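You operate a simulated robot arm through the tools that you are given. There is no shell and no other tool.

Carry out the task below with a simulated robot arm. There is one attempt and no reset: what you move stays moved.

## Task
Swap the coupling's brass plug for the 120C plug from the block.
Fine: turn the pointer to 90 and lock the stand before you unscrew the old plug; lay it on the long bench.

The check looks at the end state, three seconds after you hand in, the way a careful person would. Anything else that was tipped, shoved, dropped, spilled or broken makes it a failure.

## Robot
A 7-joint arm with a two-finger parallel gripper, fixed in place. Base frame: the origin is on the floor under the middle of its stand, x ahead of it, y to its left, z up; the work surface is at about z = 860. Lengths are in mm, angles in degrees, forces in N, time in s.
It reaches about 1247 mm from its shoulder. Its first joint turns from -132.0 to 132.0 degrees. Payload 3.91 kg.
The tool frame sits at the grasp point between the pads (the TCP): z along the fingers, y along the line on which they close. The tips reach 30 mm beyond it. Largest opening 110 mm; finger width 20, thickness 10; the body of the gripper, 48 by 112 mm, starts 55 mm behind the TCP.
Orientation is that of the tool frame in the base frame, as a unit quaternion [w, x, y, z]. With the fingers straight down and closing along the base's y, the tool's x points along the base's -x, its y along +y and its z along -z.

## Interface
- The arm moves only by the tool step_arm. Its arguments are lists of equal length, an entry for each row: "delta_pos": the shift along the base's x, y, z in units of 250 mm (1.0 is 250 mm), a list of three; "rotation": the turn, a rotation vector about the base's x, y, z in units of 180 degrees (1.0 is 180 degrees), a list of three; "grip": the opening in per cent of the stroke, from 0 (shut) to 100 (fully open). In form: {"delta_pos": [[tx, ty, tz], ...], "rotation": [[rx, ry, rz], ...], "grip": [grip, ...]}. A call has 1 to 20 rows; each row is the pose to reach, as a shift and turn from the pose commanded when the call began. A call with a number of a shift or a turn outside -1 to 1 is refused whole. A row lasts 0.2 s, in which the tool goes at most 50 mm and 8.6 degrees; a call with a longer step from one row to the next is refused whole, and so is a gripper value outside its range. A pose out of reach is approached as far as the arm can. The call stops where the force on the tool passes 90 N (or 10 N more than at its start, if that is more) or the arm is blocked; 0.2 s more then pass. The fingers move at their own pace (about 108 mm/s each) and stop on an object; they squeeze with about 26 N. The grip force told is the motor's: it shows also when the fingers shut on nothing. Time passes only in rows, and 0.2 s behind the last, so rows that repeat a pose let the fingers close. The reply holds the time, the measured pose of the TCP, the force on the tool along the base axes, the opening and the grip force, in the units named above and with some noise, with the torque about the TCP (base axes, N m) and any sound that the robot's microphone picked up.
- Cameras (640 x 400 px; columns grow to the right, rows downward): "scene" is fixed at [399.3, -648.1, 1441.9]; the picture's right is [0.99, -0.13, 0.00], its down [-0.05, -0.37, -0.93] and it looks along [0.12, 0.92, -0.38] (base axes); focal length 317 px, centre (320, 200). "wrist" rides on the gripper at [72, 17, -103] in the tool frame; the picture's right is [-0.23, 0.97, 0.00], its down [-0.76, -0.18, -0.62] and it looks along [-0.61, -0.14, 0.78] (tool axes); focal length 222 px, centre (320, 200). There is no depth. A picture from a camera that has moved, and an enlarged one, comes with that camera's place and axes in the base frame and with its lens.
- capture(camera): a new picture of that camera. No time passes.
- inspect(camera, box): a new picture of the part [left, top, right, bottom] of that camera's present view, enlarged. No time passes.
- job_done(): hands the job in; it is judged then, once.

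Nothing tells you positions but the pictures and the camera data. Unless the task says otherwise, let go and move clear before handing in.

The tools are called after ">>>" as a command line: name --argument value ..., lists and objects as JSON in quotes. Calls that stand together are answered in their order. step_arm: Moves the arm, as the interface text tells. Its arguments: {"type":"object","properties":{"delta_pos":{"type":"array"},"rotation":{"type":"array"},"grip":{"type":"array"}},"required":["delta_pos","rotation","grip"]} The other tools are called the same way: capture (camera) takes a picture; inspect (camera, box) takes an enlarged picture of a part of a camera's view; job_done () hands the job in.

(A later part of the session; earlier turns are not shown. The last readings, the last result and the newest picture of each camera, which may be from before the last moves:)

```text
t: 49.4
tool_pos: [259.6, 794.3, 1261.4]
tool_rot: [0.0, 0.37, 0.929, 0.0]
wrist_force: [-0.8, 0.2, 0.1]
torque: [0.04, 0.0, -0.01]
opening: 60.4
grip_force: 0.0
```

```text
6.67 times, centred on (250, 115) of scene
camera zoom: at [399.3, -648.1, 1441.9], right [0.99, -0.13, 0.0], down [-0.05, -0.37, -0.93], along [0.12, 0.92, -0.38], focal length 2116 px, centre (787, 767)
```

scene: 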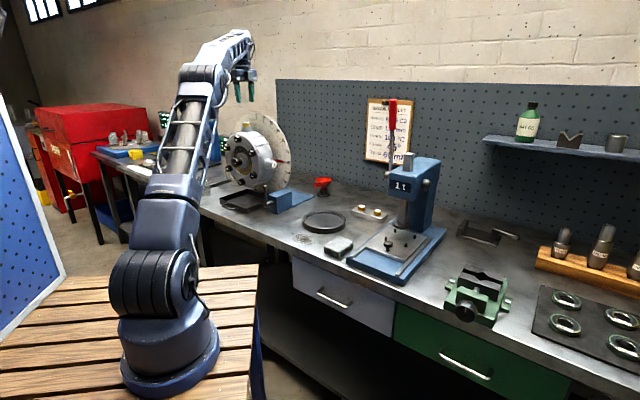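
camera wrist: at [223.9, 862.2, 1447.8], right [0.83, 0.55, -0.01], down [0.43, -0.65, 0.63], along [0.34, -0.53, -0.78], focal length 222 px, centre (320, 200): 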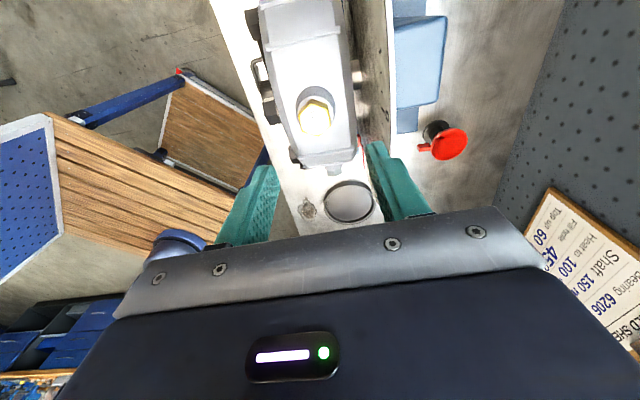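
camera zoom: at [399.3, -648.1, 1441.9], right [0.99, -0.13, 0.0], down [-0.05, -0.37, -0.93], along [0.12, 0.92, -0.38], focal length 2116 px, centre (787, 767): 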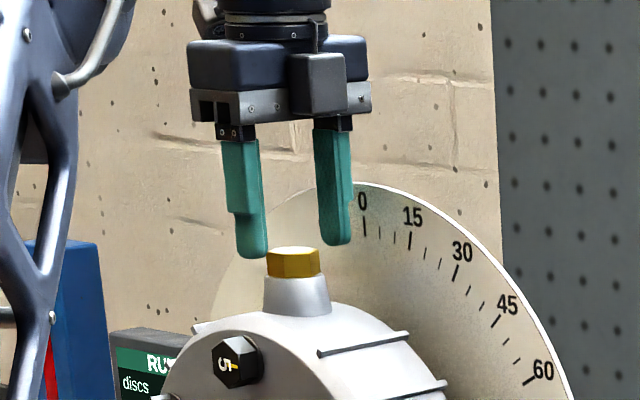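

Centred to within a millimetre. I descend so the fingertips are beside the hex and close on it.

>>> step_arm --delta_pos '[[0.0008, 0, -0.031], [0.0008, 0, -0.0616], [0.0008, 0, -0.0616], [0.0008, 0, -0.0616], [0.0008, 0, -0.0616], [0.0008, 0, -0.0616]]' --rotation '[[0, 0, 0], [0, 0, 0], [0, 0, 0], [0, 0, 0], [0, 0, 0], [0, 0, 0]]' --grip '[55, 55, 55, 30, 15, 15]'

>>> inspect --camera "wrist" --box '[260, 90, 380, 210]'

>>> inspect --camera "scene" --box '[215, 85, 285, 145]'

```text
t: 50.8
tool_pos: [258.7, 792.3, 1246.7]
tool_rot: [0.001, 0.369, 0.93, -0.002]
wrist_force: [-13.1, -18.6, -0.1]
torque: [-0.61, 0.17, 0.07]
opening: 29.3
grip_force: 25.7
```

```text
3.33 times, centred on (320, 150) of wrist
camera zoom: at [219.6, 855.2, 1349.3], right [0.83, 0.55, 0.0], down [0.43, -0.65, 0.62], along [0.34, -0.52, -0.78], focal length 740 px, centre (320, 367)
```

zoom: 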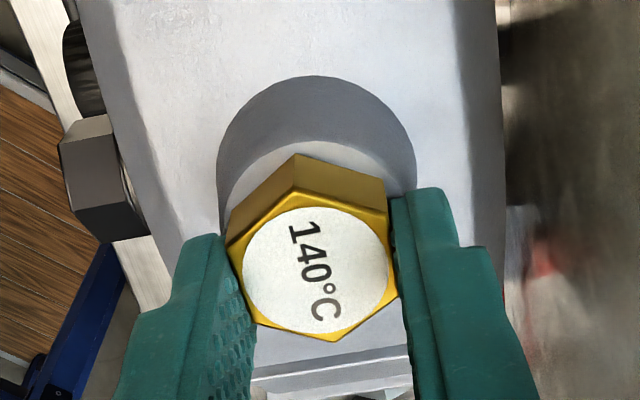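

```text
6.67 times, centred on (250, 115) of scene
camera zoom: at [399.3, -648.1, 1441.9], right [0.99, -0.13, 0.0], down [-0.05, -0.37, -0.93], along [0.12, 0.92, -0.38], focal length 2116 px, centre (787, 767)
```

zoom: 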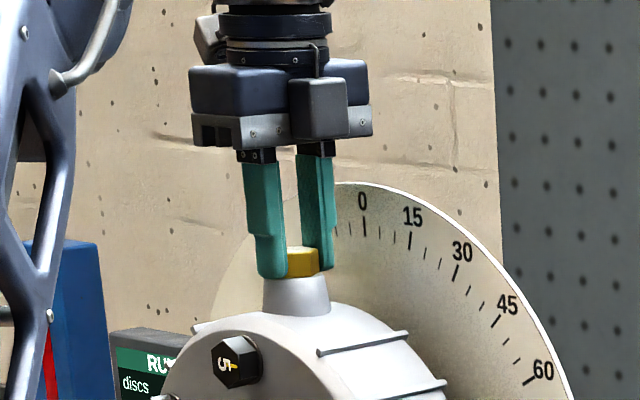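

Holding the hex (29.3 mm). I relieve the small side force and begin turning counter-clockwise, a short test first.

>>> step_arm --delta_pos '[[-0.0052, -0.008, 0], [-0.0052, -0.008, 0], [-0.0052, -0.008, 0.0], [-0.0052, -0.008, 0.0], [-0.0052, -0.008, 0.0]]' --rotation '[[0, 0, 0], [0, 0, 0.03], [0, 0, 0.06], [0, 0, 0.1], [0, 0, 0.14]]' --grip '[15, 15, 15, 15, 15]'

>>> inspect --camera "wrist" --box '[260, 90, 380, 210]'

```text
t: 52.0
tool_pos: [260.2, 793.9, 1247.3]
tool_rot: [0.0, 0.158, 0.987, 0.001]
wrist_force: [11.0, 17.2, 3.6]
torque: [0.7, 0.39, -0.09]
opening: 29.2
grip_force: 26.0
```

```text
3.33 times, centred on (320, 150) of wrist
camera zoom: at [198.0, 832.0, 1349.3], right [0.52, 0.85, 0.0], down [0.67, -0.41, 0.62], along [0.53, -0.32, -0.78], focal length 740 px, centre (320, 367)
```

zoom: 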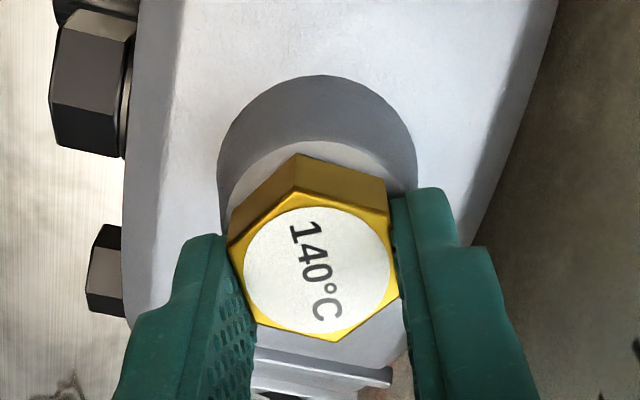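

The plug turns freely with the gripper. I recentre slightly and continue the stroke.

>>> step_arm --delta_pos '[[0.0048, 0.006, 0.0], [0.0048, 0.006, 0.0003], [0.0048, 0.006, 0.0006], [0.0048, 0.006, 0.0009], [0.0048, 0.006, 0.0012], [0.0048, 0.006, 0.0015], [0.0048, 0.006, 0.0018], [0.0048, 0.006, 0.002], [0.0048, 0.006, 0.002], [0.0048, 0.006, 0.002]]' --rotation '[[0, 0, 0.04], [0, 0, 0.084], [0, 0, 0.128], [0, 0, 0.172], [0, 0, 0.216], [0, 0, 0.26], [0, 0, 0.304], [0, 0, 0.348], [0, 0, 0.392], [0, 0, 0.42]]' --grip '[15, 15, 15, 15, 15, 15, 15, 15, 15, 15]'

>>> inspect --camera "wrist" --box '[260, 90, 380, 210]'

>>> inspect --camera "scene" --box '[215, 85, 285, 145]'

```text
t: 54.2
tool_pos: [258.5, 794.1, 1248.4]
tool_rot: [0.0, -0.482, 0.876, 0.0]
wrist_force: [-6.8, 23.6, 6.2]
torque: [0.6, 0.23, -0.01]
opening: 29.1
grip_force: 26.3
```

```text
3.33 times, centred on (320, 150) of wrist
camera zoom: at [206.6, 742.3, 1349.8], right [-0.7, 0.71, 0.0], down [0.56, 0.55, 0.62], along [0.44, 0.44, -0.78], focal length 740 px, centre (320, 367)
```

zoom: 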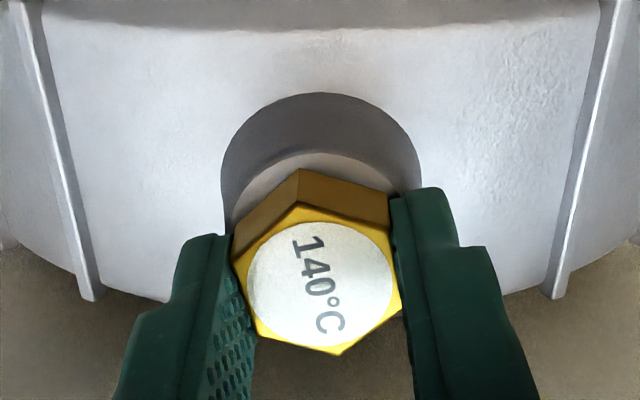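

```text
6.67 times, centred on (250, 115) of scene
camera zoom: at [399.3, -648.1, 1441.9], right [0.99, -0.13, 0.0], down [-0.05, -0.37, -0.93], along [0.12, 0.92, -0.38], focal length 2116 px, centre (787, 767)
```

zoom: 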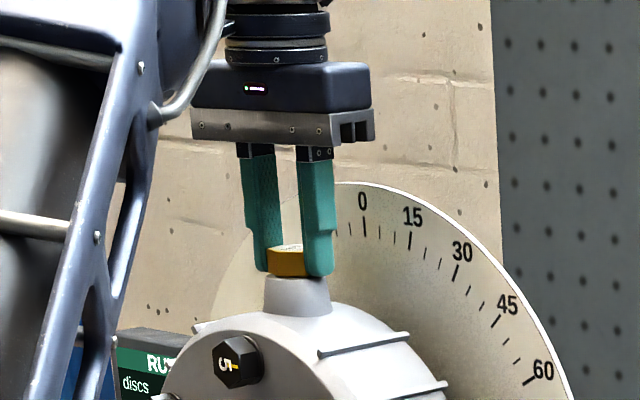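

It keeps turning and rising. I finish the stroke to ψ ≈ 136° with a little more lift.

>>> step_arm --delta_pos '[[-0.002, 0.001, 0.0006], [-0.003, 0.002, 0.0012], [-0.003, 0.002, 0.0018], [-0.003, 0.002, 0.0024], [-0.003, 0.002, 0.003], [-0.003, 0.002, 0.0036], [-0.003, 0.002, 0.0042], [-0.003, 0.002, 0.0048], [-0.003, 0.002, 0.0054], [-0.003, 0.002, 0.006]]' --rotation '[[0, 0, 0.044], [0, 0, 0.088], [0, 0, 0.132], [0, 0, 0.176], [0, 0, 0.22], [0, 0, 0.264], [0, 0, 0.308], [0, 0, 0.352], [0, 0, 0.396], [0, 0, 0.436]]' --grip '[15, 15, 15, 15, 15, 15, 15, 15, 15, 15]'

>>> inspect --camera "wrist" --box '[260, 90, 380, 210]'

>>> inspect --camera "scene" --box '[215, 85, 285, 145]'

```text
t: 56.4
tool_pos: [258.6, 794.6, 1249.9]
tool_rot: [0.001, 0.928, -0.374, 0.0]
wrist_force: [-20.0, -7.5, -5.9]
torque: [-0.09, 0.57, 0.0]
opening: 29.3
grip_force: 25.5
```

```text
3.33 times, centred on (320, 150) of wrist
camera zoom: at [299.7, 732.1, 1351.8], right [-0.84, -0.54, 0.0], down [-0.42, 0.66, 0.62], along [-0.34, 0.52, -0.78], focal length 740 px, centre (320, 367)
```

zoom: 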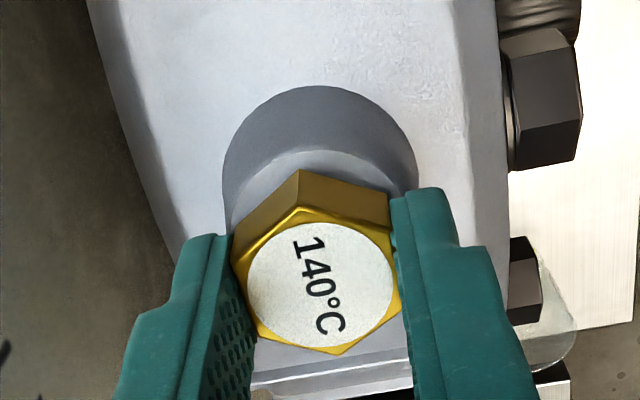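

```text
6.67 times, centred on (250, 115) of scene
camera zoom: at [399.3, -648.1, 1441.9], right [0.99, -0.13, 0.0], down [-0.05, -0.37, -0.93], along [0.12, 0.92, -0.38], focal length 2116 px, centre (787, 767)
```

zoom: 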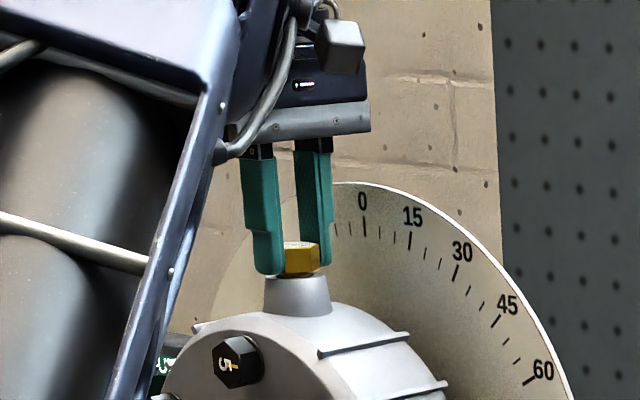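

180° turned; the plug has risen a few millimetres and is still threaded. I try to carry on counter-clockwise while the wrist has range.

>>> step_arm --delta_pos '[[0.002, 0.0, 0.0006], [0.002, 0.0, 0.0012], [0.002, 0.0, 0.0018], [0.002, 0.0, 0.0024], [0.002, 0.0, 0.003], [0.002, 0.0, 0.0036], [0.002, 0.0, 0.0042], [0.002, 0.0, 0.0048]]' --rotation '[[0, 0, 0.042], [0, 0, 0.084], [0, 0, 0.126], [0, 0, 0.168], [0, 0, 0.21], [0, 0, 0.252], [0, 0, 0.294], [0, 0, 0.333]]' --grip '[15, 15, 15, 15, 15, 15, 15, 15]'

>>> inspect --camera "wrist" --box '[260, 90, 380, 210]'

>>> inspect --camera "scene" --box '[215, 85, 285, 145]'

```text
t: 58.2
tool_pos: [259.5, 795.5, 1251.4]
tool_rot: [-0.001, 0.99, 0.139, 0.001]
wrist_force: [-9.0, 2.0, -1.0]
torque: [0.31, -0.26, 0.0]
opening: 29.1
grip_force: 26.3
```

```text
3.33 times, centred on (320, 150) of wrist
camera zoom: at [335.2, 798.1, 1353.1], right [0.05, -1.0, 0.0], down [-0.78, -0.04, 0.62], along [-0.62, -0.03, -0.78], focal length 740 px, centre (320, 367)
```

zoom: 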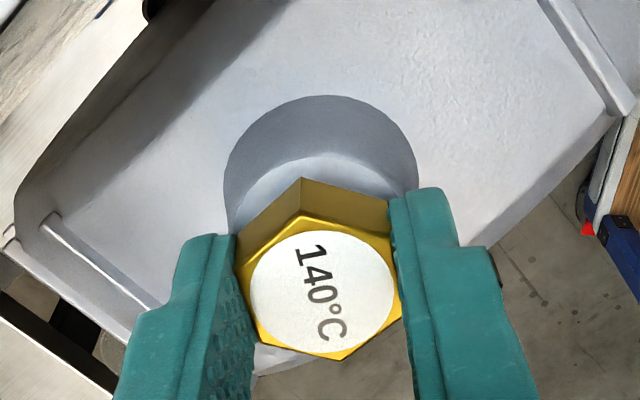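

```text
6.67 times, centred on (250, 115) of scene
camera zoom: at [399.3, -648.1, 1441.9], right [0.99, -0.13, 0.0], down [-0.05, -0.37, -0.93], along [0.12, 0.92, -0.38], focal length 2116 px, centre (787, 767)
```

zoom: 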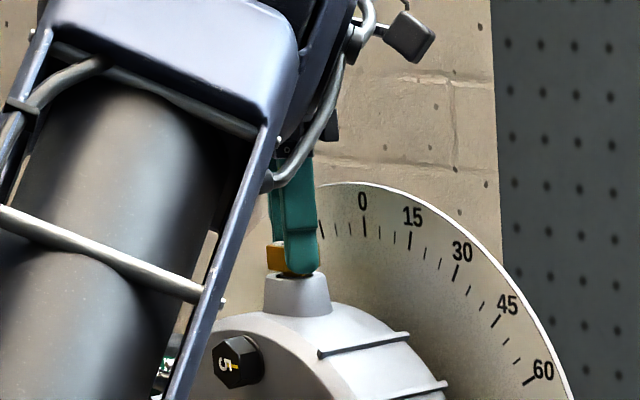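

>>> capture --camera "scene"

>>> capture --camera "wrist"

```text
taken
```

scene: 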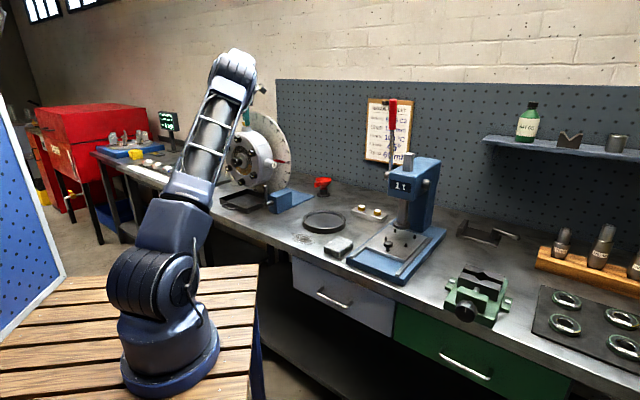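

```text
taken
camera wrist: at [335.2, 798.1, 1353.1], right [0.05, -1.0, 0.0], down [-0.78, -0.04, 0.62], along [-0.62, -0.03, -0.78], focal length 222 px, centre (320, 200)
```

wrist: 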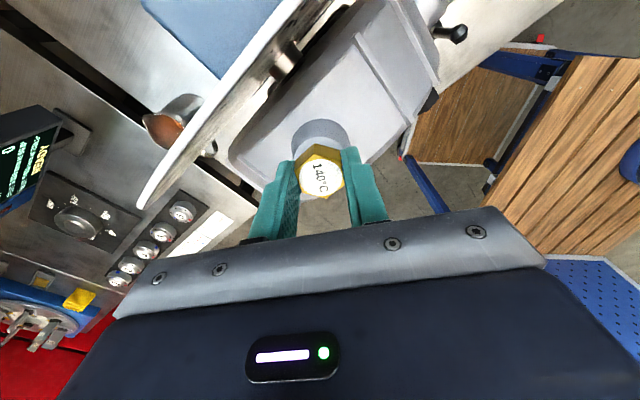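

The arm is clear of everything. I try another 60°.

>>> step_arm --delta_pos '[[0.0, 0.0, 0.0006], [0.0, 0.0, 0.0012], [0.0, 0.0, 0.0018], [0.0, 0.0, 0.0024], [0.0, 0.0, 0.003], [0.0, 0.0, 0.0036], [0.0, 0.0, 0.0042], [0.0, 0.0, 0.0048]]' --rotation '[[0, 0, 0.042], [0, 0, 0.084], [0, 0, 0.126], [0, 0, 0.168], [0, 0, 0.21], [0, 0, 0.252], [0, 0, 0.294], [0, 0, 0.333]]' --grip '[15, 15, 15, 15, 15, 15, 15, 15]'

>>> inspect --camera "wrist" --box '[260, 90, 380, 210]'

>>> inspect --camera "scene" --box '[215, 85, 285, 145]'

```text
t: 60.0
tool_pos: [258.8, 794.0, 1251.8]
tool_rot: [0.0, 0.788, 0.615, 0.0]
wrist_force: [0.2, 0.6, -0.6]
torque: [0.02, -0.01, 0.0]
opening: 29.5
grip_force: 26.2
```

```text
3.33 times, centred on (320, 150) of wrist
camera zoom: at [294.6, 860.6, 1353.8], right [0.89, -0.46, 0.0], down [-0.36, -0.69, 0.62], along [-0.29, -0.55, -0.78], focal length 740 px, centre (320, 367)
```

zoom: 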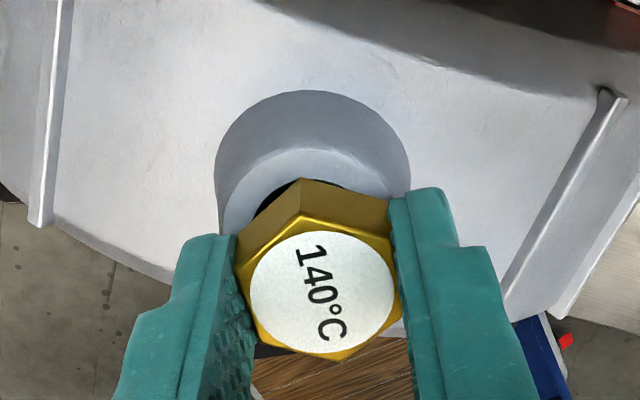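

```text
6.67 times, centred on (250, 115) of scene
camera zoom: at [399.3, -648.1, 1441.9], right [0.99, -0.13, 0.0], down [-0.05, -0.37, -0.93], along [0.12, 0.92, -0.38], focal length 2116 px, centre (787, 767)
```

zoom: 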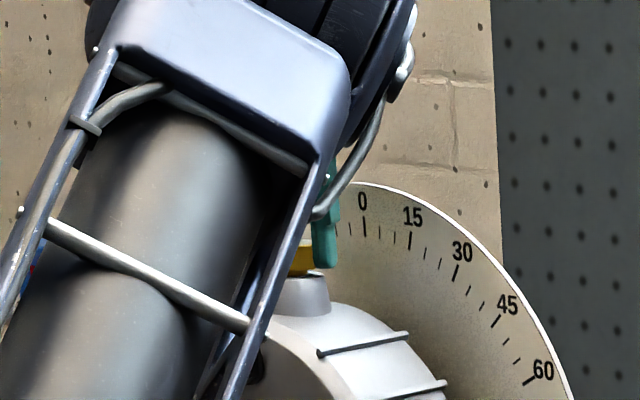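

All side force has vanished and the hole shows beneath the hex – the plug is free. I lift it straight up slowly.

>>> step_arm --delta_pos '[[0, 0, 0.02], [0, 0, 0.04], [0, 0, 0.07], [0, 0, 0.1], [0, 0, 0.16], [0, 0, 0.24], [0, 0, 0.34], [0, 0, 0.44]]' --rotation '[[0, 0, 0], [0, 0, 0], [0, 0, 0], [0, 0, 0], [0, 0, 0], [0, 0, 0], [0, 0, 0], [0, 0, 0]]' --grip '[15, 15, 15, 15, 15, 15, 15, 15]'

>>> capture --camera "wrist"

>>> inspect --camera "scene" --box '[190, 40, 310, 160]'

```text
t: 61.8
tool_pos: [260.2, 793.2, 1360.4]
tool_rot: [-0.001, 0.789, 0.614, 0.001]
wrist_force: [0.4, -0.5, -1.3]
torque: [-0.02, 0.02, 0.02]
opening: 29.2
grip_force: 26.4
```

```text
taken
camera wrist: at [295.9, 860.4, 1463.9], right [0.89, -0.46, 0.0], down [-0.36, -0.69, 0.62], along [-0.29, -0.55, -0.78], focal length 222 px, centre (320, 200)
```

wrist: 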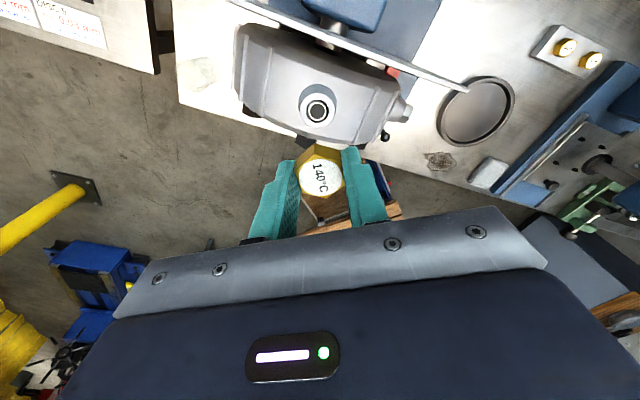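

```text
3.33 times, centred on (250, 100) of scene
camera zoom: at [399.3, -648.1, 1441.9], right [0.99, -0.13, 0.0], down [-0.05, -0.37, -0.93], along [0.12, 0.92, -0.38], focal length 1058 px, centre (553, 533)
```

zoom: 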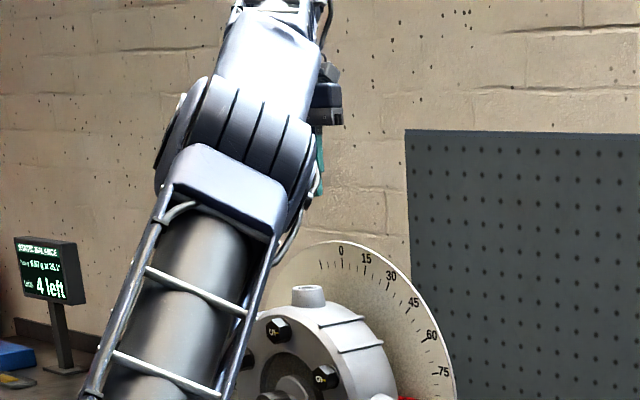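

The plug is out and held firmly; the hole is open on top. I'll first zoom on the hole to log its position, then carry the plug toward a bare area of the long bench between the stand and the ring.

>>> inspect --camera "wrist" --box '[270, 70, 370, 150]'

>>> step_arm --delta_pos '[[0, 0, 0.0], [0.1, -0.11, 0.0], [0.21, -0.24, 0.0], [0.33, -0.37, 0.0], [0.45, -0.5, 0.0], [0.57, -0.63, 0], [0.69, -0.76, 0], [0.792, -0.872, 0]]' --rotation '[[0, 0, 0], [0, 0, -0.02], [0, 0, -0.04], [0, 0, -0.06], [0, 0, -0.08], [0, 0, -0.1], [0, 0, -0.12], [0, 0, -0.139]]' --grip '[15, 15, 15, 15, 15, 15, 15, 15]'

>>> capture --camera "wrist"

>>> capture --camera "scene"

```text
5.00 times, centred on (320, 110) of wrist
camera zoom: at [295.9, 860.4, 1463.9], right [0.89, -0.46, 0.0], down [-0.36, -0.69, 0.62], along [-0.29, -0.55, -0.78], focal length 1111 px, centre (320, 650)
```

zoom: 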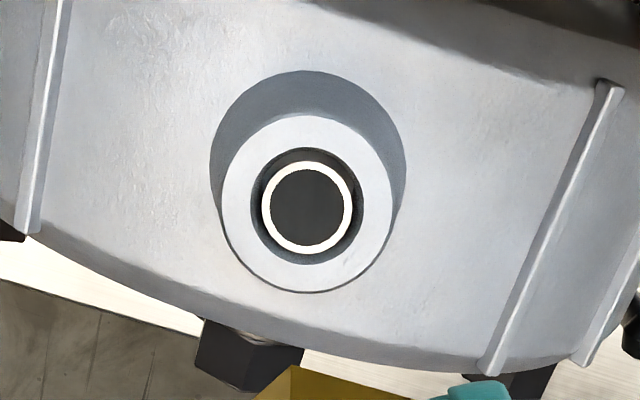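

```text
t: 63.6
tool_pos: [456.9, 577.6, 1362.2]
tool_rot: [0.0, 0.903, 0.429, -0.001]
wrist_force: [-1.4, 0.1, -0.5]
torque: [-0.03, -0.05, -0.02]
opening: 28.9
grip_force: 26.2
```

```text
taken
camera wrist: at [516.9, 623.2, 1464.3], right [0.61, -0.79, 0.0], down [-0.62, -0.48, 0.62], along [-0.49, -0.38, -0.78], focal length 222 px, centre (320, 200)
```

wrist: 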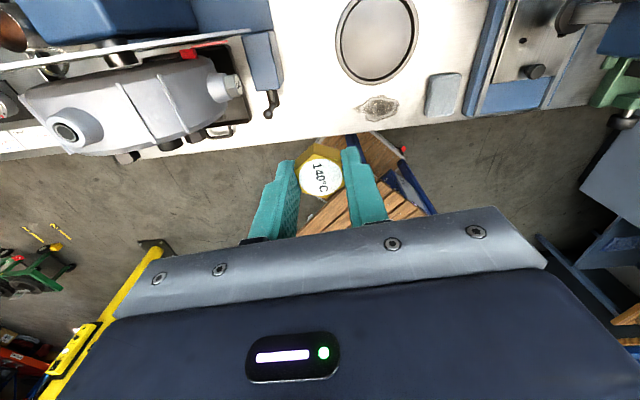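

```text
taken
```

scene: 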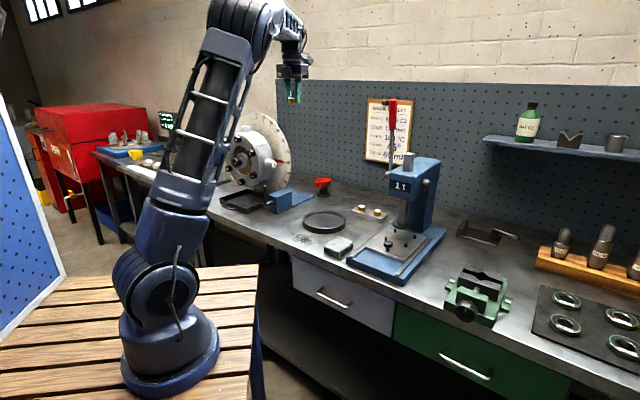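

The plug is well over the bench side. I descend over the bare patch while tilting the tool so that the plug comes nearly level for laying down.

>>> step_arm --delta_pos '[[-0.009, -0.005, -0.1], [-0.018, -0.01, -0.2], [-0.028, -0.014, -0.3], [-0.037, -0.019, -0.42], [-0.047, -0.023, -0.54], [-0.056, -0.028, -0.66], [-0.065, -0.033, -0.78], [-0.075, -0.037, -0.89], [-0.084, -0.042, -1.0]]' --rotation '[[0.031, -0.025, 0], [0.062, -0.051, 0], [0.093, -0.076, 0], [0.124, -0.101, 0], [0.156, -0.127, 0], [0.187, -0.152, 0], [0.218, -0.177, 0], [0.249, -0.203, 0], [0.28, -0.228, 0]]' --grip '[15, 15, 15, 15, 15, 15, 15, 15, 15]'

>>> capture --camera "wrist"

>>> capture --camera "scene"

```text
t: 65.6
tool_pos: [437.4, 566.1, 1112.1]
tool_rot: [-0.232, 0.763, 0.361, 0.484]
wrist_force: [0.0, -0.1, -0.2]
torque: [-0.01, 0.03, -0.03]
opening: 29.2
grip_force: 26.1
```

```text
taken
camera wrist: at [412.2, 505.8, 1220.7], right [0.69, -0.69, -0.21], down [-0.7, -0.57, -0.43], along [0.17, 0.44, -0.88], focal length 222 px, centre (320, 200)
```

wrist: 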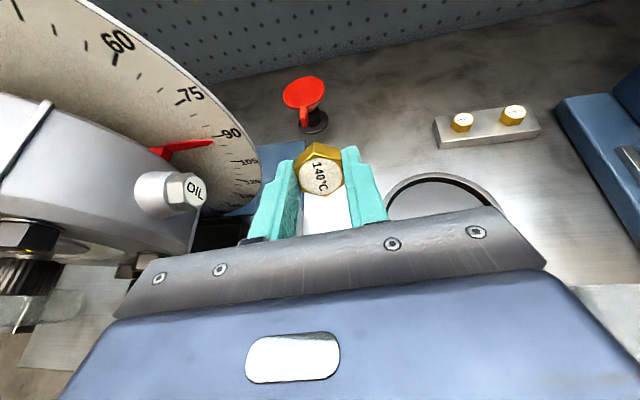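

```text
taken
```

scene: 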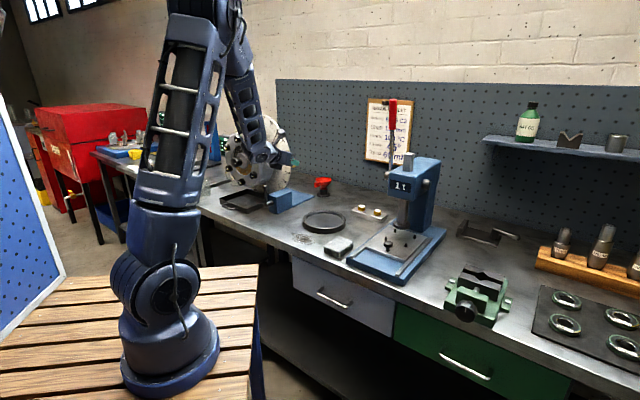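

Clear all round. I lower toward the bench.

>>> step_arm --delta_pos '[[0, 0, -0.15], [0, 0, -0.3], [0, 0, -0.45], [0, 0, -0.6], [0, 0, -0.7], [0, 0, -0.78]]' --rotation '[[0, 0, 0], [0, 0, 0], [0, 0, 0], [0, 0, 0], [0, 0, 0], [0, 0, 0]]' --grip '[15, 15, 15, 15, 15, 15]'

>>> capture --camera "wrist"

>>> inspect --camera "scene" --box '[240, 150, 360, 260]'

```text
t: 67.0
tool_pos: [435.9, 566.3, 915.1]
tool_rot: [-0.232, 0.762, 0.362, 0.485]
wrist_force: [0.5, 0.2, -0.1]
torque: [-0.02, 0.01, 0.0]
opening: 28.9
grip_force: 26.6
```

```text
taken
camera wrist: at [411.0, 507.0, 1023.9], right [0.69, -0.69, -0.21], down [-0.7, -0.57, -0.43], along [0.17, 0.44, -0.88], focal length 222 px, centre (320, 200)
```

wrist: 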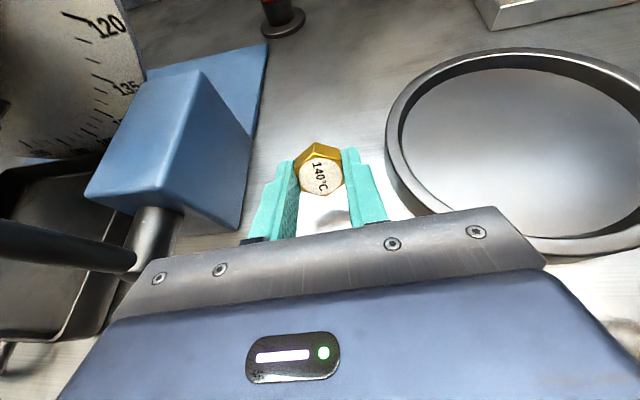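

```text
3.64 times, centred on (300, 205) of scene
camera zoom: at [399.3, -648.1, 1441.9], right [0.99, -0.13, 0.0], down [-0.05, -0.37, -0.93], along [0.12, 0.92, -0.38], focal length 1154 px, centre (393, 182)
```

zoom: 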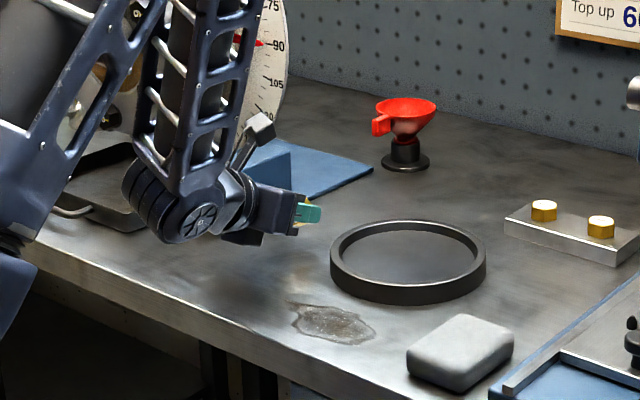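

Bare bench below, with the ring about 20 mm from the right finger; I shift slightly left and lower to just above contact.

>>> step_arm --delta_pos '[[-0.025, 0.02, 0], [-0.025, 0.02, -0.04], [-0.025, 0.02, -0.07], [-0.025, 0.02, -0.088]]' --rotation '[[0, 0, 0], [0, 0, 0], [0, 0, 0], [0, 0, 0]]' --grip '[15, 15, 15, 15]'

>>> inspect --camera "wrist" --box '[200, 80, 440, 240]'

>>> inspect --camera "scene" --box '[280, 190, 330, 230]'

```text
t: 68.0
tool_pos: [430.7, 571.7, 893.6]
tool_rot: [-0.231, 0.762, 0.362, 0.485]
wrist_force: [0.1, -0.2, -2.0]
torque: [0.01, 0.01, 0.0]
opening: 29.1
grip_force: 26.5
```

```text
2.50 times, centred on (320, 160) of wrist
camera zoom: at [405.0, 511.9, 1002.1], right [0.69, -0.69, -0.21], down [-0.7, -0.57, -0.43], along [0.17, 0.44, -0.88], focal length 555 px, centre (320, 300)
```

zoom: 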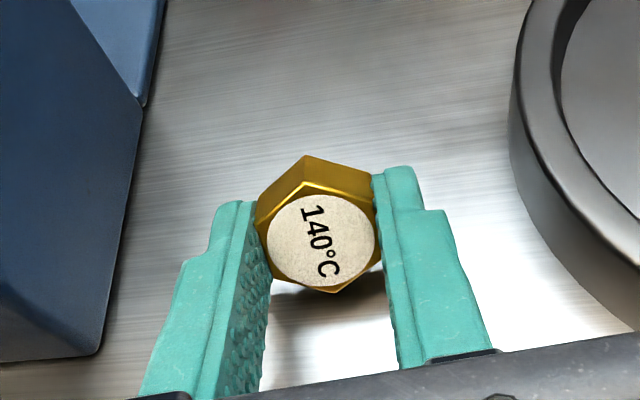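

```text
10.00 times, centred on (305, 210) of scene
camera zoom: at [399.3, -648.1, 1441.9], right [0.99, -0.13, 0.0], down [-0.05, -0.37, -0.93], along [0.12, 0.92, -0.38], focal length 3173 px, centre (470, 100)
```

zoom: 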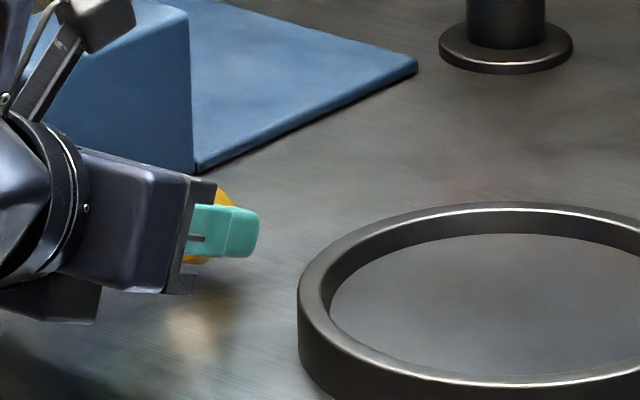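

Good spacing on both sides. I lower in fine steps to feel the bench.

>>> step_arm --delta_pos '[[0, 0, -0.006], [0, 0, -0.012], [0, 0, -0.018]]' --rotation '[[0, 0, 0], [0, 0, 0], [0, 0, 0]]' --grip '[15, 15, 15]'

```text
t: 68.8
tool_pos: [429.9, 571.2, 890.5]
tool_rot: [-0.231, 0.762, 0.361, 0.486]
wrist_force: [-0.9, 0.6, -1.7]
torque: [-0.04, -0.02, -0.02]
opening: 28.8
grip_force: 26.2
```

>>> step_arm --delta_pos '[[0, 0, -0.006], [0, 0, -0.012], [0, 0, -0.016]]' --rotation '[[0, 0, 0], [0, 0, 0], [0, 0, 0]]' --grip '[15, 15, 15]'

```text
t: 69.6
tool_pos: [428.5, 571.0, 888.1]
tool_rot: [-0.232, 0.761, 0.362, 0.486]
wrist_force: [0.1, 1.2, 19.6]
torque: [0.37, -0.24, 0.06]
opening: 29.0
grip_force: 25.8
```

Contact at z ≈ 888 (20 N). I ease off a millimetre and open the fingers to release the plug.

>>> step_arm --delta_pos '[[0, 0, 0.005], [0, 0, 0.005], [0, 0, 0.005], [0, 0, 0.005], [0, 0, 0.005]]' --rotation '[[0, 0, 0], [0, 0, 0], [0, 0, 0], [0, 0, 0], [0, 0, 0]]' --grip '[15, 28, 35, 45, 50]'

>>> inspect --camera "wrist" --box '[200, 80, 440, 240]'

```text
t: 70.8
tool_pos: [428.7, 571.2, 888.1]
tool_rot: [-0.231, 0.762, 0.362, 0.485]
wrist_force: [-0.3, 0.5, 0.0]
torque: [0.0, 0.04, 0.01]
opening: 55.0
grip_force: 0.1
```

```text
2.50 times, centred on (320, 160) of wrist
camera zoom: at [404.4, 511.1, 995.3], right [0.69, -0.69, -0.21], down [-0.7, -0.58, -0.43], along [0.17, 0.44, -0.88], focal length 555 px, centre (320, 300)
```

zoom: 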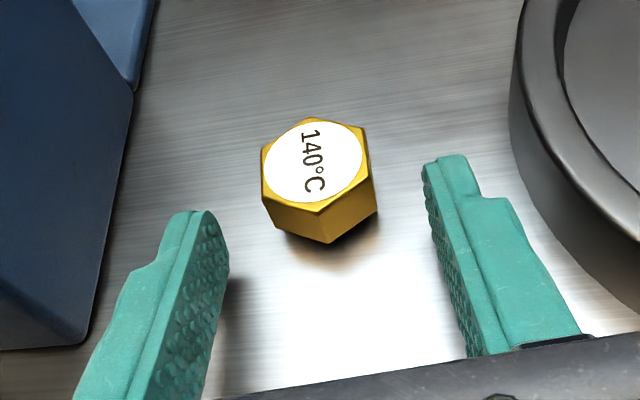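

The plug has settled on the bench. I retreat straight back along the tool and look.

>>> step_arm --delta_pos '[[-0.03, -0.037, 0.022], [-0.08, -0.098, 0.06], [-0.15, -0.18, 0.12], [-0.22, -0.27, 0.2], [-0.28, -0.34, 0.3]]' --rotation '[[0, 0, 0], [0, 0, 0], [0, 0, 0], [0, 0, 0], [0, 0, 0]]' --grip '[55, 60, 60, 60, 60]'

>>> capture --camera "wrist"

>>> inspect --camera "scene" --box '[270, 180, 350, 240]'

```text
t: 72.0
tool_pos: [361.9, 483.2, 963.0]
tool_rot: [-0.231, 0.763, 0.361, 0.485]
wrist_force: [1.6, 1.4, -0.2]
torque: [0.04, -0.01, -0.02]
opening: 66.0
grip_force: 0.1
```

```text
taken
camera wrist: at [336.7, 424.1, 1070.9], right [0.69, -0.69, -0.21], down [-0.7, -0.58, -0.43], along [0.17, 0.44, -0.88], focal length 222 px, centre (320, 200)
```

wrist: 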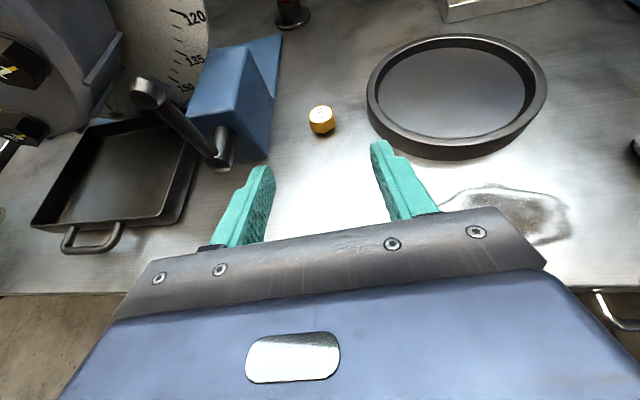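

```text
6.67 times, centred on (310, 210) of scene
camera zoom: at [399.3, -648.1, 1441.9], right [0.99, -0.13, 0.0], down [-0.05, -0.37, -0.93], along [0.12, 0.92, -0.38], focal length 2116 px, centre (387, 133)
```

zoom: 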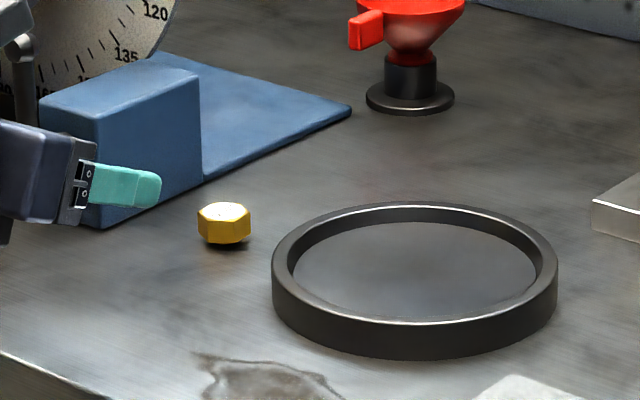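

>>> inspect --camera "scene" --box '[285, 200, 315, 222]'

>>> inspect --camera "wrist" --box '[290, 80, 350, 150]'

```text
16.00 times, centred on (300, 211) of scene
camera zoom: at [399.3, -648.1, 1441.9], right [0.99, -0.13, 0.0], down [-0.05, -0.37, -0.93], along [0.12, 0.92, -0.38], focal length 5077 px, centre (640, 24)
```

zoom: 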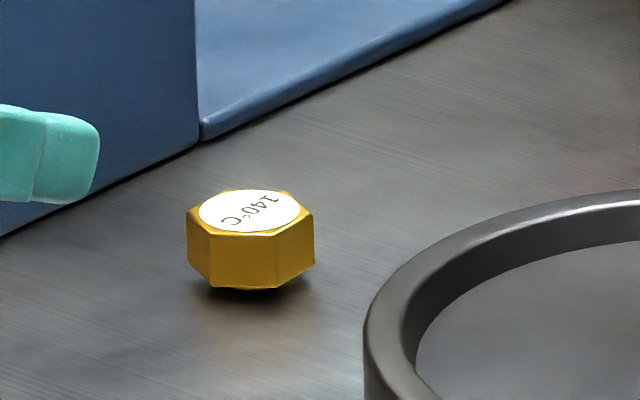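

```text
5.71 times, centred on (320, 115) of wrist
camera zoom: at [336.7, 424.1, 1070.9], right [0.69, -0.69, -0.21], down [-0.7, -0.58, -0.43], along [0.17, 0.44, -0.88], focal length 1269 px, centre (320, 686)
```

zoom: 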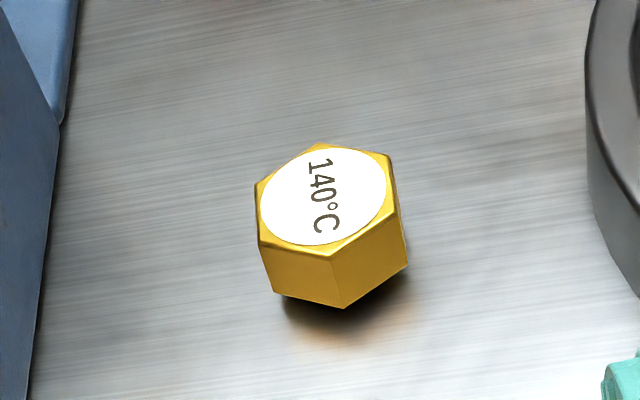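

The old plug stands stably on the bench, level. Now for the 120 °C plug at roughly (794, 525): I straighten the tool to vertical and move over the block.

>>> step_arm --delta_pos '[[0.02, 0, 0.1], [0.06, 0, 0.2], [0.12, 0, 0.3], [0.19, 0, 0.4], [0.26, 0, 0.5], [0.33, 0, 0.6], [0.41, 0, 0.7], [0.48, 0, 0.76], [0.55, 0, 0.8]]' --rotation '[[-0.031, 0.025, 0], [-0.062, 0.051, 0], [-0.093, 0.076, 0], [-0.124, 0.101, 0], [-0.156, 0.127, 0], [-0.187, 0.152, 0], [-0.218, 0.177, 0], [-0.249, 0.203, 0], [-0.28, 0.228, 0]]' --grip '[55, 55, 55, 55, 55, 55, 55, 55, 55]'

>>> step_arm --delta_pos '[[0.12, 0.02, 0], [0.25, 0.03, -0.02], [0.38, 0.05, -0.04], [0.51, 0.07, -0.06], [0.64, 0.1, -0.08], [0.77, 0.12, -0.1], [0.88, 0.14, -0.12], [0.98, 0.16, -0.14]]' --rotation '[[0, 0, -0.02], [0, 0, -0.04], [0, 0, -0.06], [0, 0, -0.08], [0, 0, -0.1], [0, 0, -0.12], [0, 0, -0.14], [0, 0, -0.15]]' --grip '[55, 55, 55, 55, 55, 55, 55, 55]'

>>> capture --camera "wrist"

>>> capture --camera "scene"

```text
t: 74.0
tool_pos: [498.1, 486.0, 1164.3]
tool_rot: [0.0, 0.904, 0.428, 0.0]
wrist_force: [-1.2, 0.1, -0.3]
torque: [-0.02, -0.05, 0.02]
opening: 60.7
grip_force: 0.1
```

```text
t: 75.8
tool_pos: [742.3, 524.8, 1128.9]
tool_rot: [0.0, 0.979, 0.205, 0.0]
wrist_force: [-0.3, -0.1, 0.8]
torque: [-0.03, -0.04, -0.03]
opening: 60.4
grip_force: 0.1
```

```text
taken
camera wrist: at [817.1, 539.6, 1230.3], right [0.18, -0.98, 0.0], down [-0.77, -0.14, 0.62], along [-0.61, -0.11, -0.78], focal length 222 px, centre (320, 200)
```

wrist: 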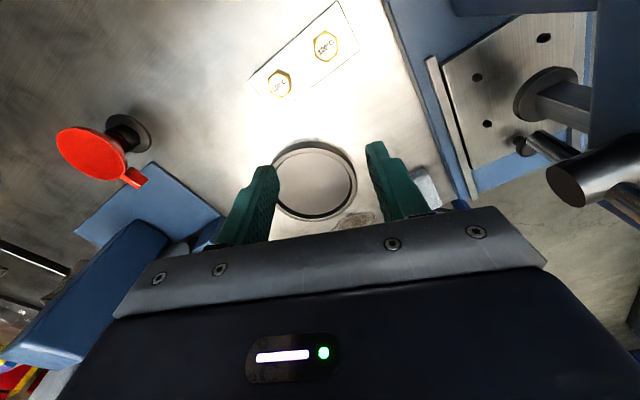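

```text
taken
```

scene: 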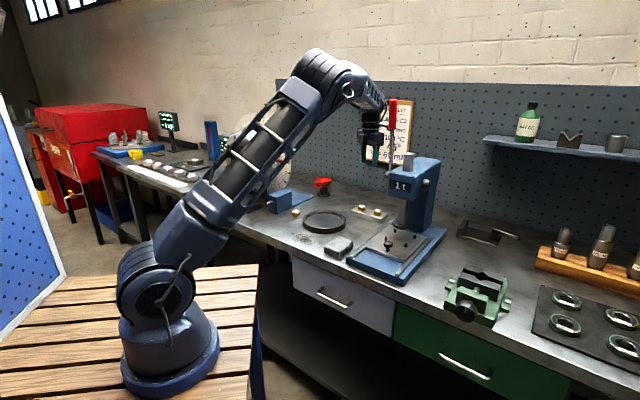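

Now over the bench near the block; both plugs show in the wrist view. I zoom to identify and locate the 120 °C one and check the clearance to the press.

>>> inspect --camera "wrist" --box '[250, 10, 370, 110]'

>>> inspect --camera "scene" --box '[330, 80, 450, 230]'

```text
4.00 times, centred on (310, 60) of wrist
camera zoom: at [817.1, 539.6, 1230.3], right [0.18, -0.98, 0.0], down [-0.77, -0.14, 0.62], along [-0.61, -0.11, -0.78], focal length 888 px, centre (360, 760)
```

zoom: 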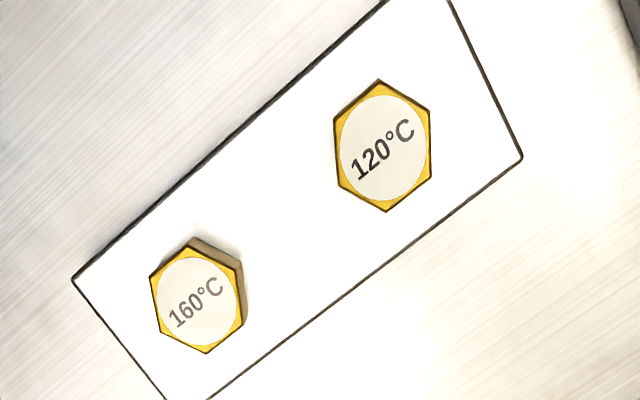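

```text
2.67 times, centred on (390, 155) of scene
camera zoom: at [399.3, -648.1, 1441.9], right [0.99, -0.13, 0.0], down [-0.05, -0.37, -0.93], along [0.12, 0.92, -0.38], focal length 846 px, centre (133, 320)
```

zoom: 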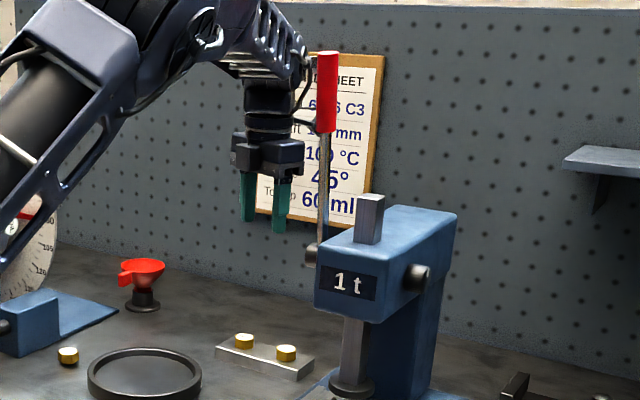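

The 120 °C plug is at about (793.5, 526). The press handle stands at about (770, 375), well clear. I move over the plug, square to its flats, and come down part-way.

>>> step_arm --delta_pos '[[0.07, 0.001, -0.08], [0.14, 0.003, -0.2], [0.205, 0.004, -0.34], [0.205, 0.004, -0.48], [0.205, 0.004, -0.58]]' --rotation '[[0, 0, -0.012], [0, 0, -0.024], [0, 0, -0.036], [0, 0, -0.048], [0, 0, -0.048]]' --grip '[55, 55, 55, 55, 55]'

>>> capture --camera "wrist"

>>> inspect --camera "wrist" --box '[260, 60, 380, 180]'

>>> inspect --camera "scene" --box '[330, 120, 430, 230]'

```text
t: 77.0
tool_pos: [794.1, 528.5, 984.4]
tool_rot: [0.0, 0.991, 0.132, -0.001]
wrist_force: [-0.4, 0.4, 0.6]
torque: [0.0, -0.03, 0.02]
opening: 60.5
grip_force: 0.0
```

```text
taken
camera wrist: at [869.8, 529.8, 1086.6], right [0.03, -1.0, 0.0], down [-0.78, -0.03, 0.62], along [-0.62, -0.02, -0.78], focal length 222 px, centre (320, 200)
```

wrist: 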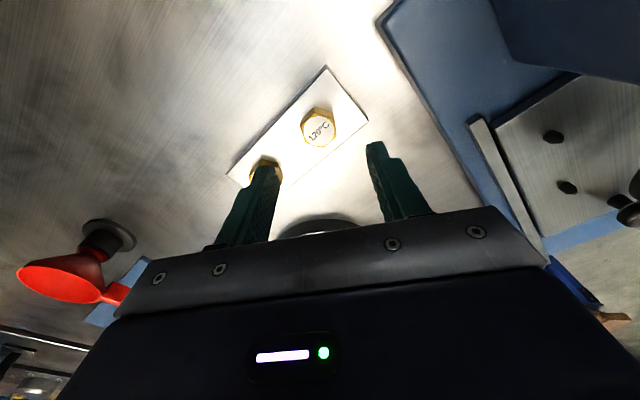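

```text
3.33 times, centred on (320, 120) of wrist
camera zoom: at [869.8, 529.8, 1086.6], right [0.03, -1.0, 0.0], down [-0.78, -0.03, 0.62], along [-0.62, -0.02, -0.78], focal length 740 px, centre (320, 467)
```

zoom: 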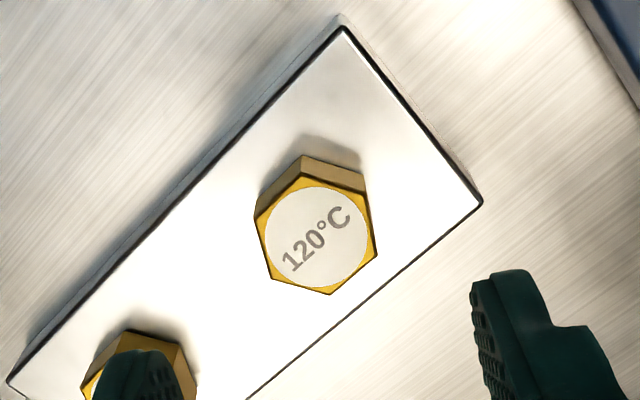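

```text
3.64 times, centred on (380, 175) of scene
camera zoom: at [399.3, -648.1, 1441.9], right [0.99, -0.13, 0.0], down [-0.05, -0.37, -0.93], along [0.12, 0.92, -0.38], focal length 1154 px, centre (102, 291)
```

zoom: 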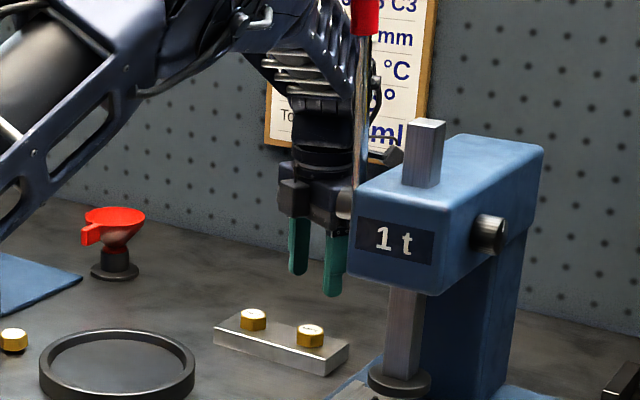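

Centred and square to the flats. I descend to just above and check height.

>>> step_arm --delta_pos '[[0, 0, -0.09], [0, 0, -0.18], [0, 0, -0.238]]' --rotation '[[0, 0, 0], [0, 0, 0], [0, 0, 0]]' --grip '[55, 55, 55]'

>>> inspect --camera "wrist" --box '[260, 100, 380, 220]'

>>> inspect --camera "scene" --box '[345, 170, 405, 230]'

```text
t: 77.8
tool_pos: [793.7, 526.9, 923.4]
tool_rot: [0.0, 0.991, 0.132, 0.0]
wrist_force: [0.7, -0.6, 0.6]
torque: [-0.01, 0.0, 0.01]
opening: 60.3
grip_force: 0.0
```

```text
3.33 times, centred on (320, 160) of wrist
camera zoom: at [869.0, 528.9, 1025.1], right [0.03, -1.0, 0.0], down [-0.78, -0.03, 0.62], along [-0.62, -0.02, -0.78], focal length 740 px, centre (320, 333)
```

zoom: 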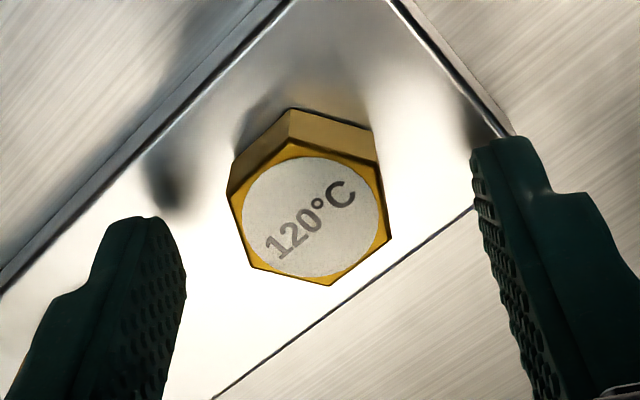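

```text
6.67 times, centred on (375, 200) of scene
camera zoom: at [399.3, -648.1, 1441.9], right [0.99, -0.13, 0.0], down [-0.05, -0.37, -0.93], along [0.12, 0.92, -0.38], focal length 2116 px, centre (-47, 200)
```

zoom: 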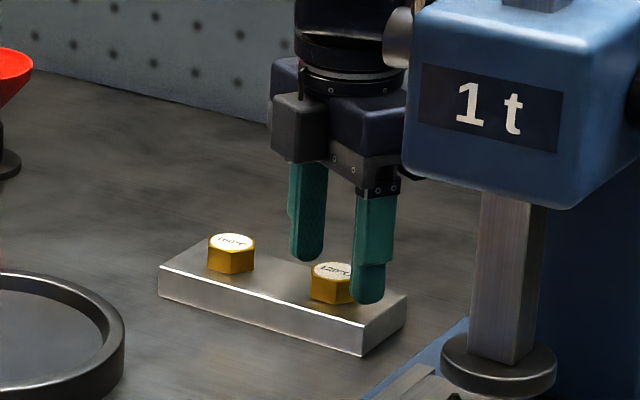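

The hex top is about 28 mm below the TCP; I go down 8.6 mm more and close.

>>> step_arm --delta_pos '[[-0.0015, 0.0054, -0.018], [-0.0015, 0.0054, -0.0344], [-0.0015, 0.0054, -0.0344], [-0.0015, 0.0054, -0.0344], [-0.0015, 0.0054, -0.0344], [-0.0015, 0.0054, -0.0344]]' --rotation '[[0, 0, 0], [0, 0, 0], [0, 0, 0], [0, 0, 0], [0, 0, 0], [0, 0, 0]]' --grip '[55, 55, 40, 28, 15, 15]'

>>> inspect --camera "wrist" --box '[260, 100, 380, 220]'

>>> inspect --camera "scene" --box '[345, 170, 405, 230]'

```text
t: 79.2
tool_pos: [793.7, 527.7, 913.9]
tool_rot: [0.0, 0.991, 0.132, -0.001]
wrist_force: [0.5, 3.2, -0.1]
torque: [0.09, 0.0, -0.06]
opening: 29.0
grip_force: 26.2
```

```text
3.33 times, centred on (320, 160) of wrist
camera zoom: at [868.7, 530.5, 1016.2], right [0.04, -1.0, 0.0], down [-0.78, -0.03, 0.62], along [-0.62, -0.02, -0.78], focal length 740 px, centre (320, 333)
```

zoom: 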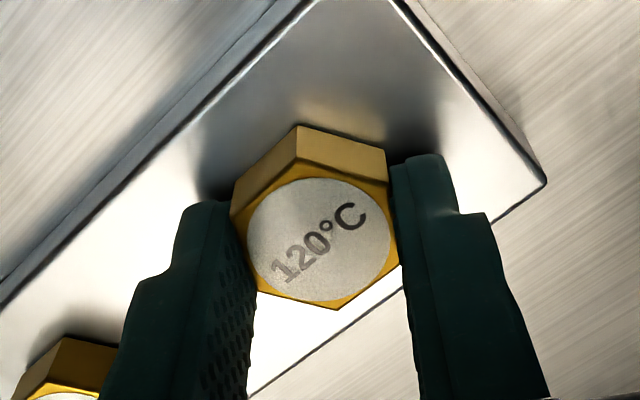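

```text
6.67 times, centred on (375, 200) of scene
camera zoom: at [399.3, -648.1, 1441.9], right [0.99, -0.13, 0.0], down [-0.05, -0.37, -0.93], along [0.12, 0.92, -0.38], focal length 2116 px, centre (-47, 200)
```

zoom: 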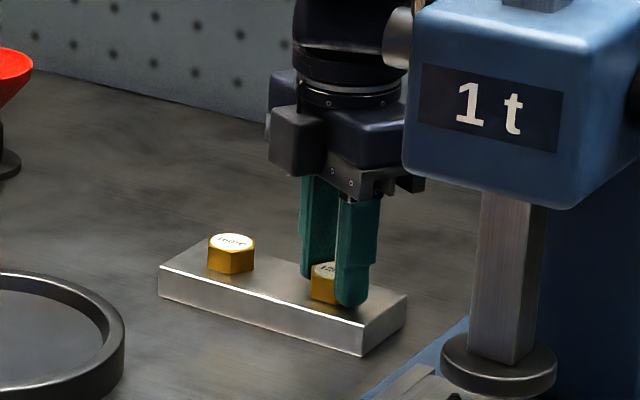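

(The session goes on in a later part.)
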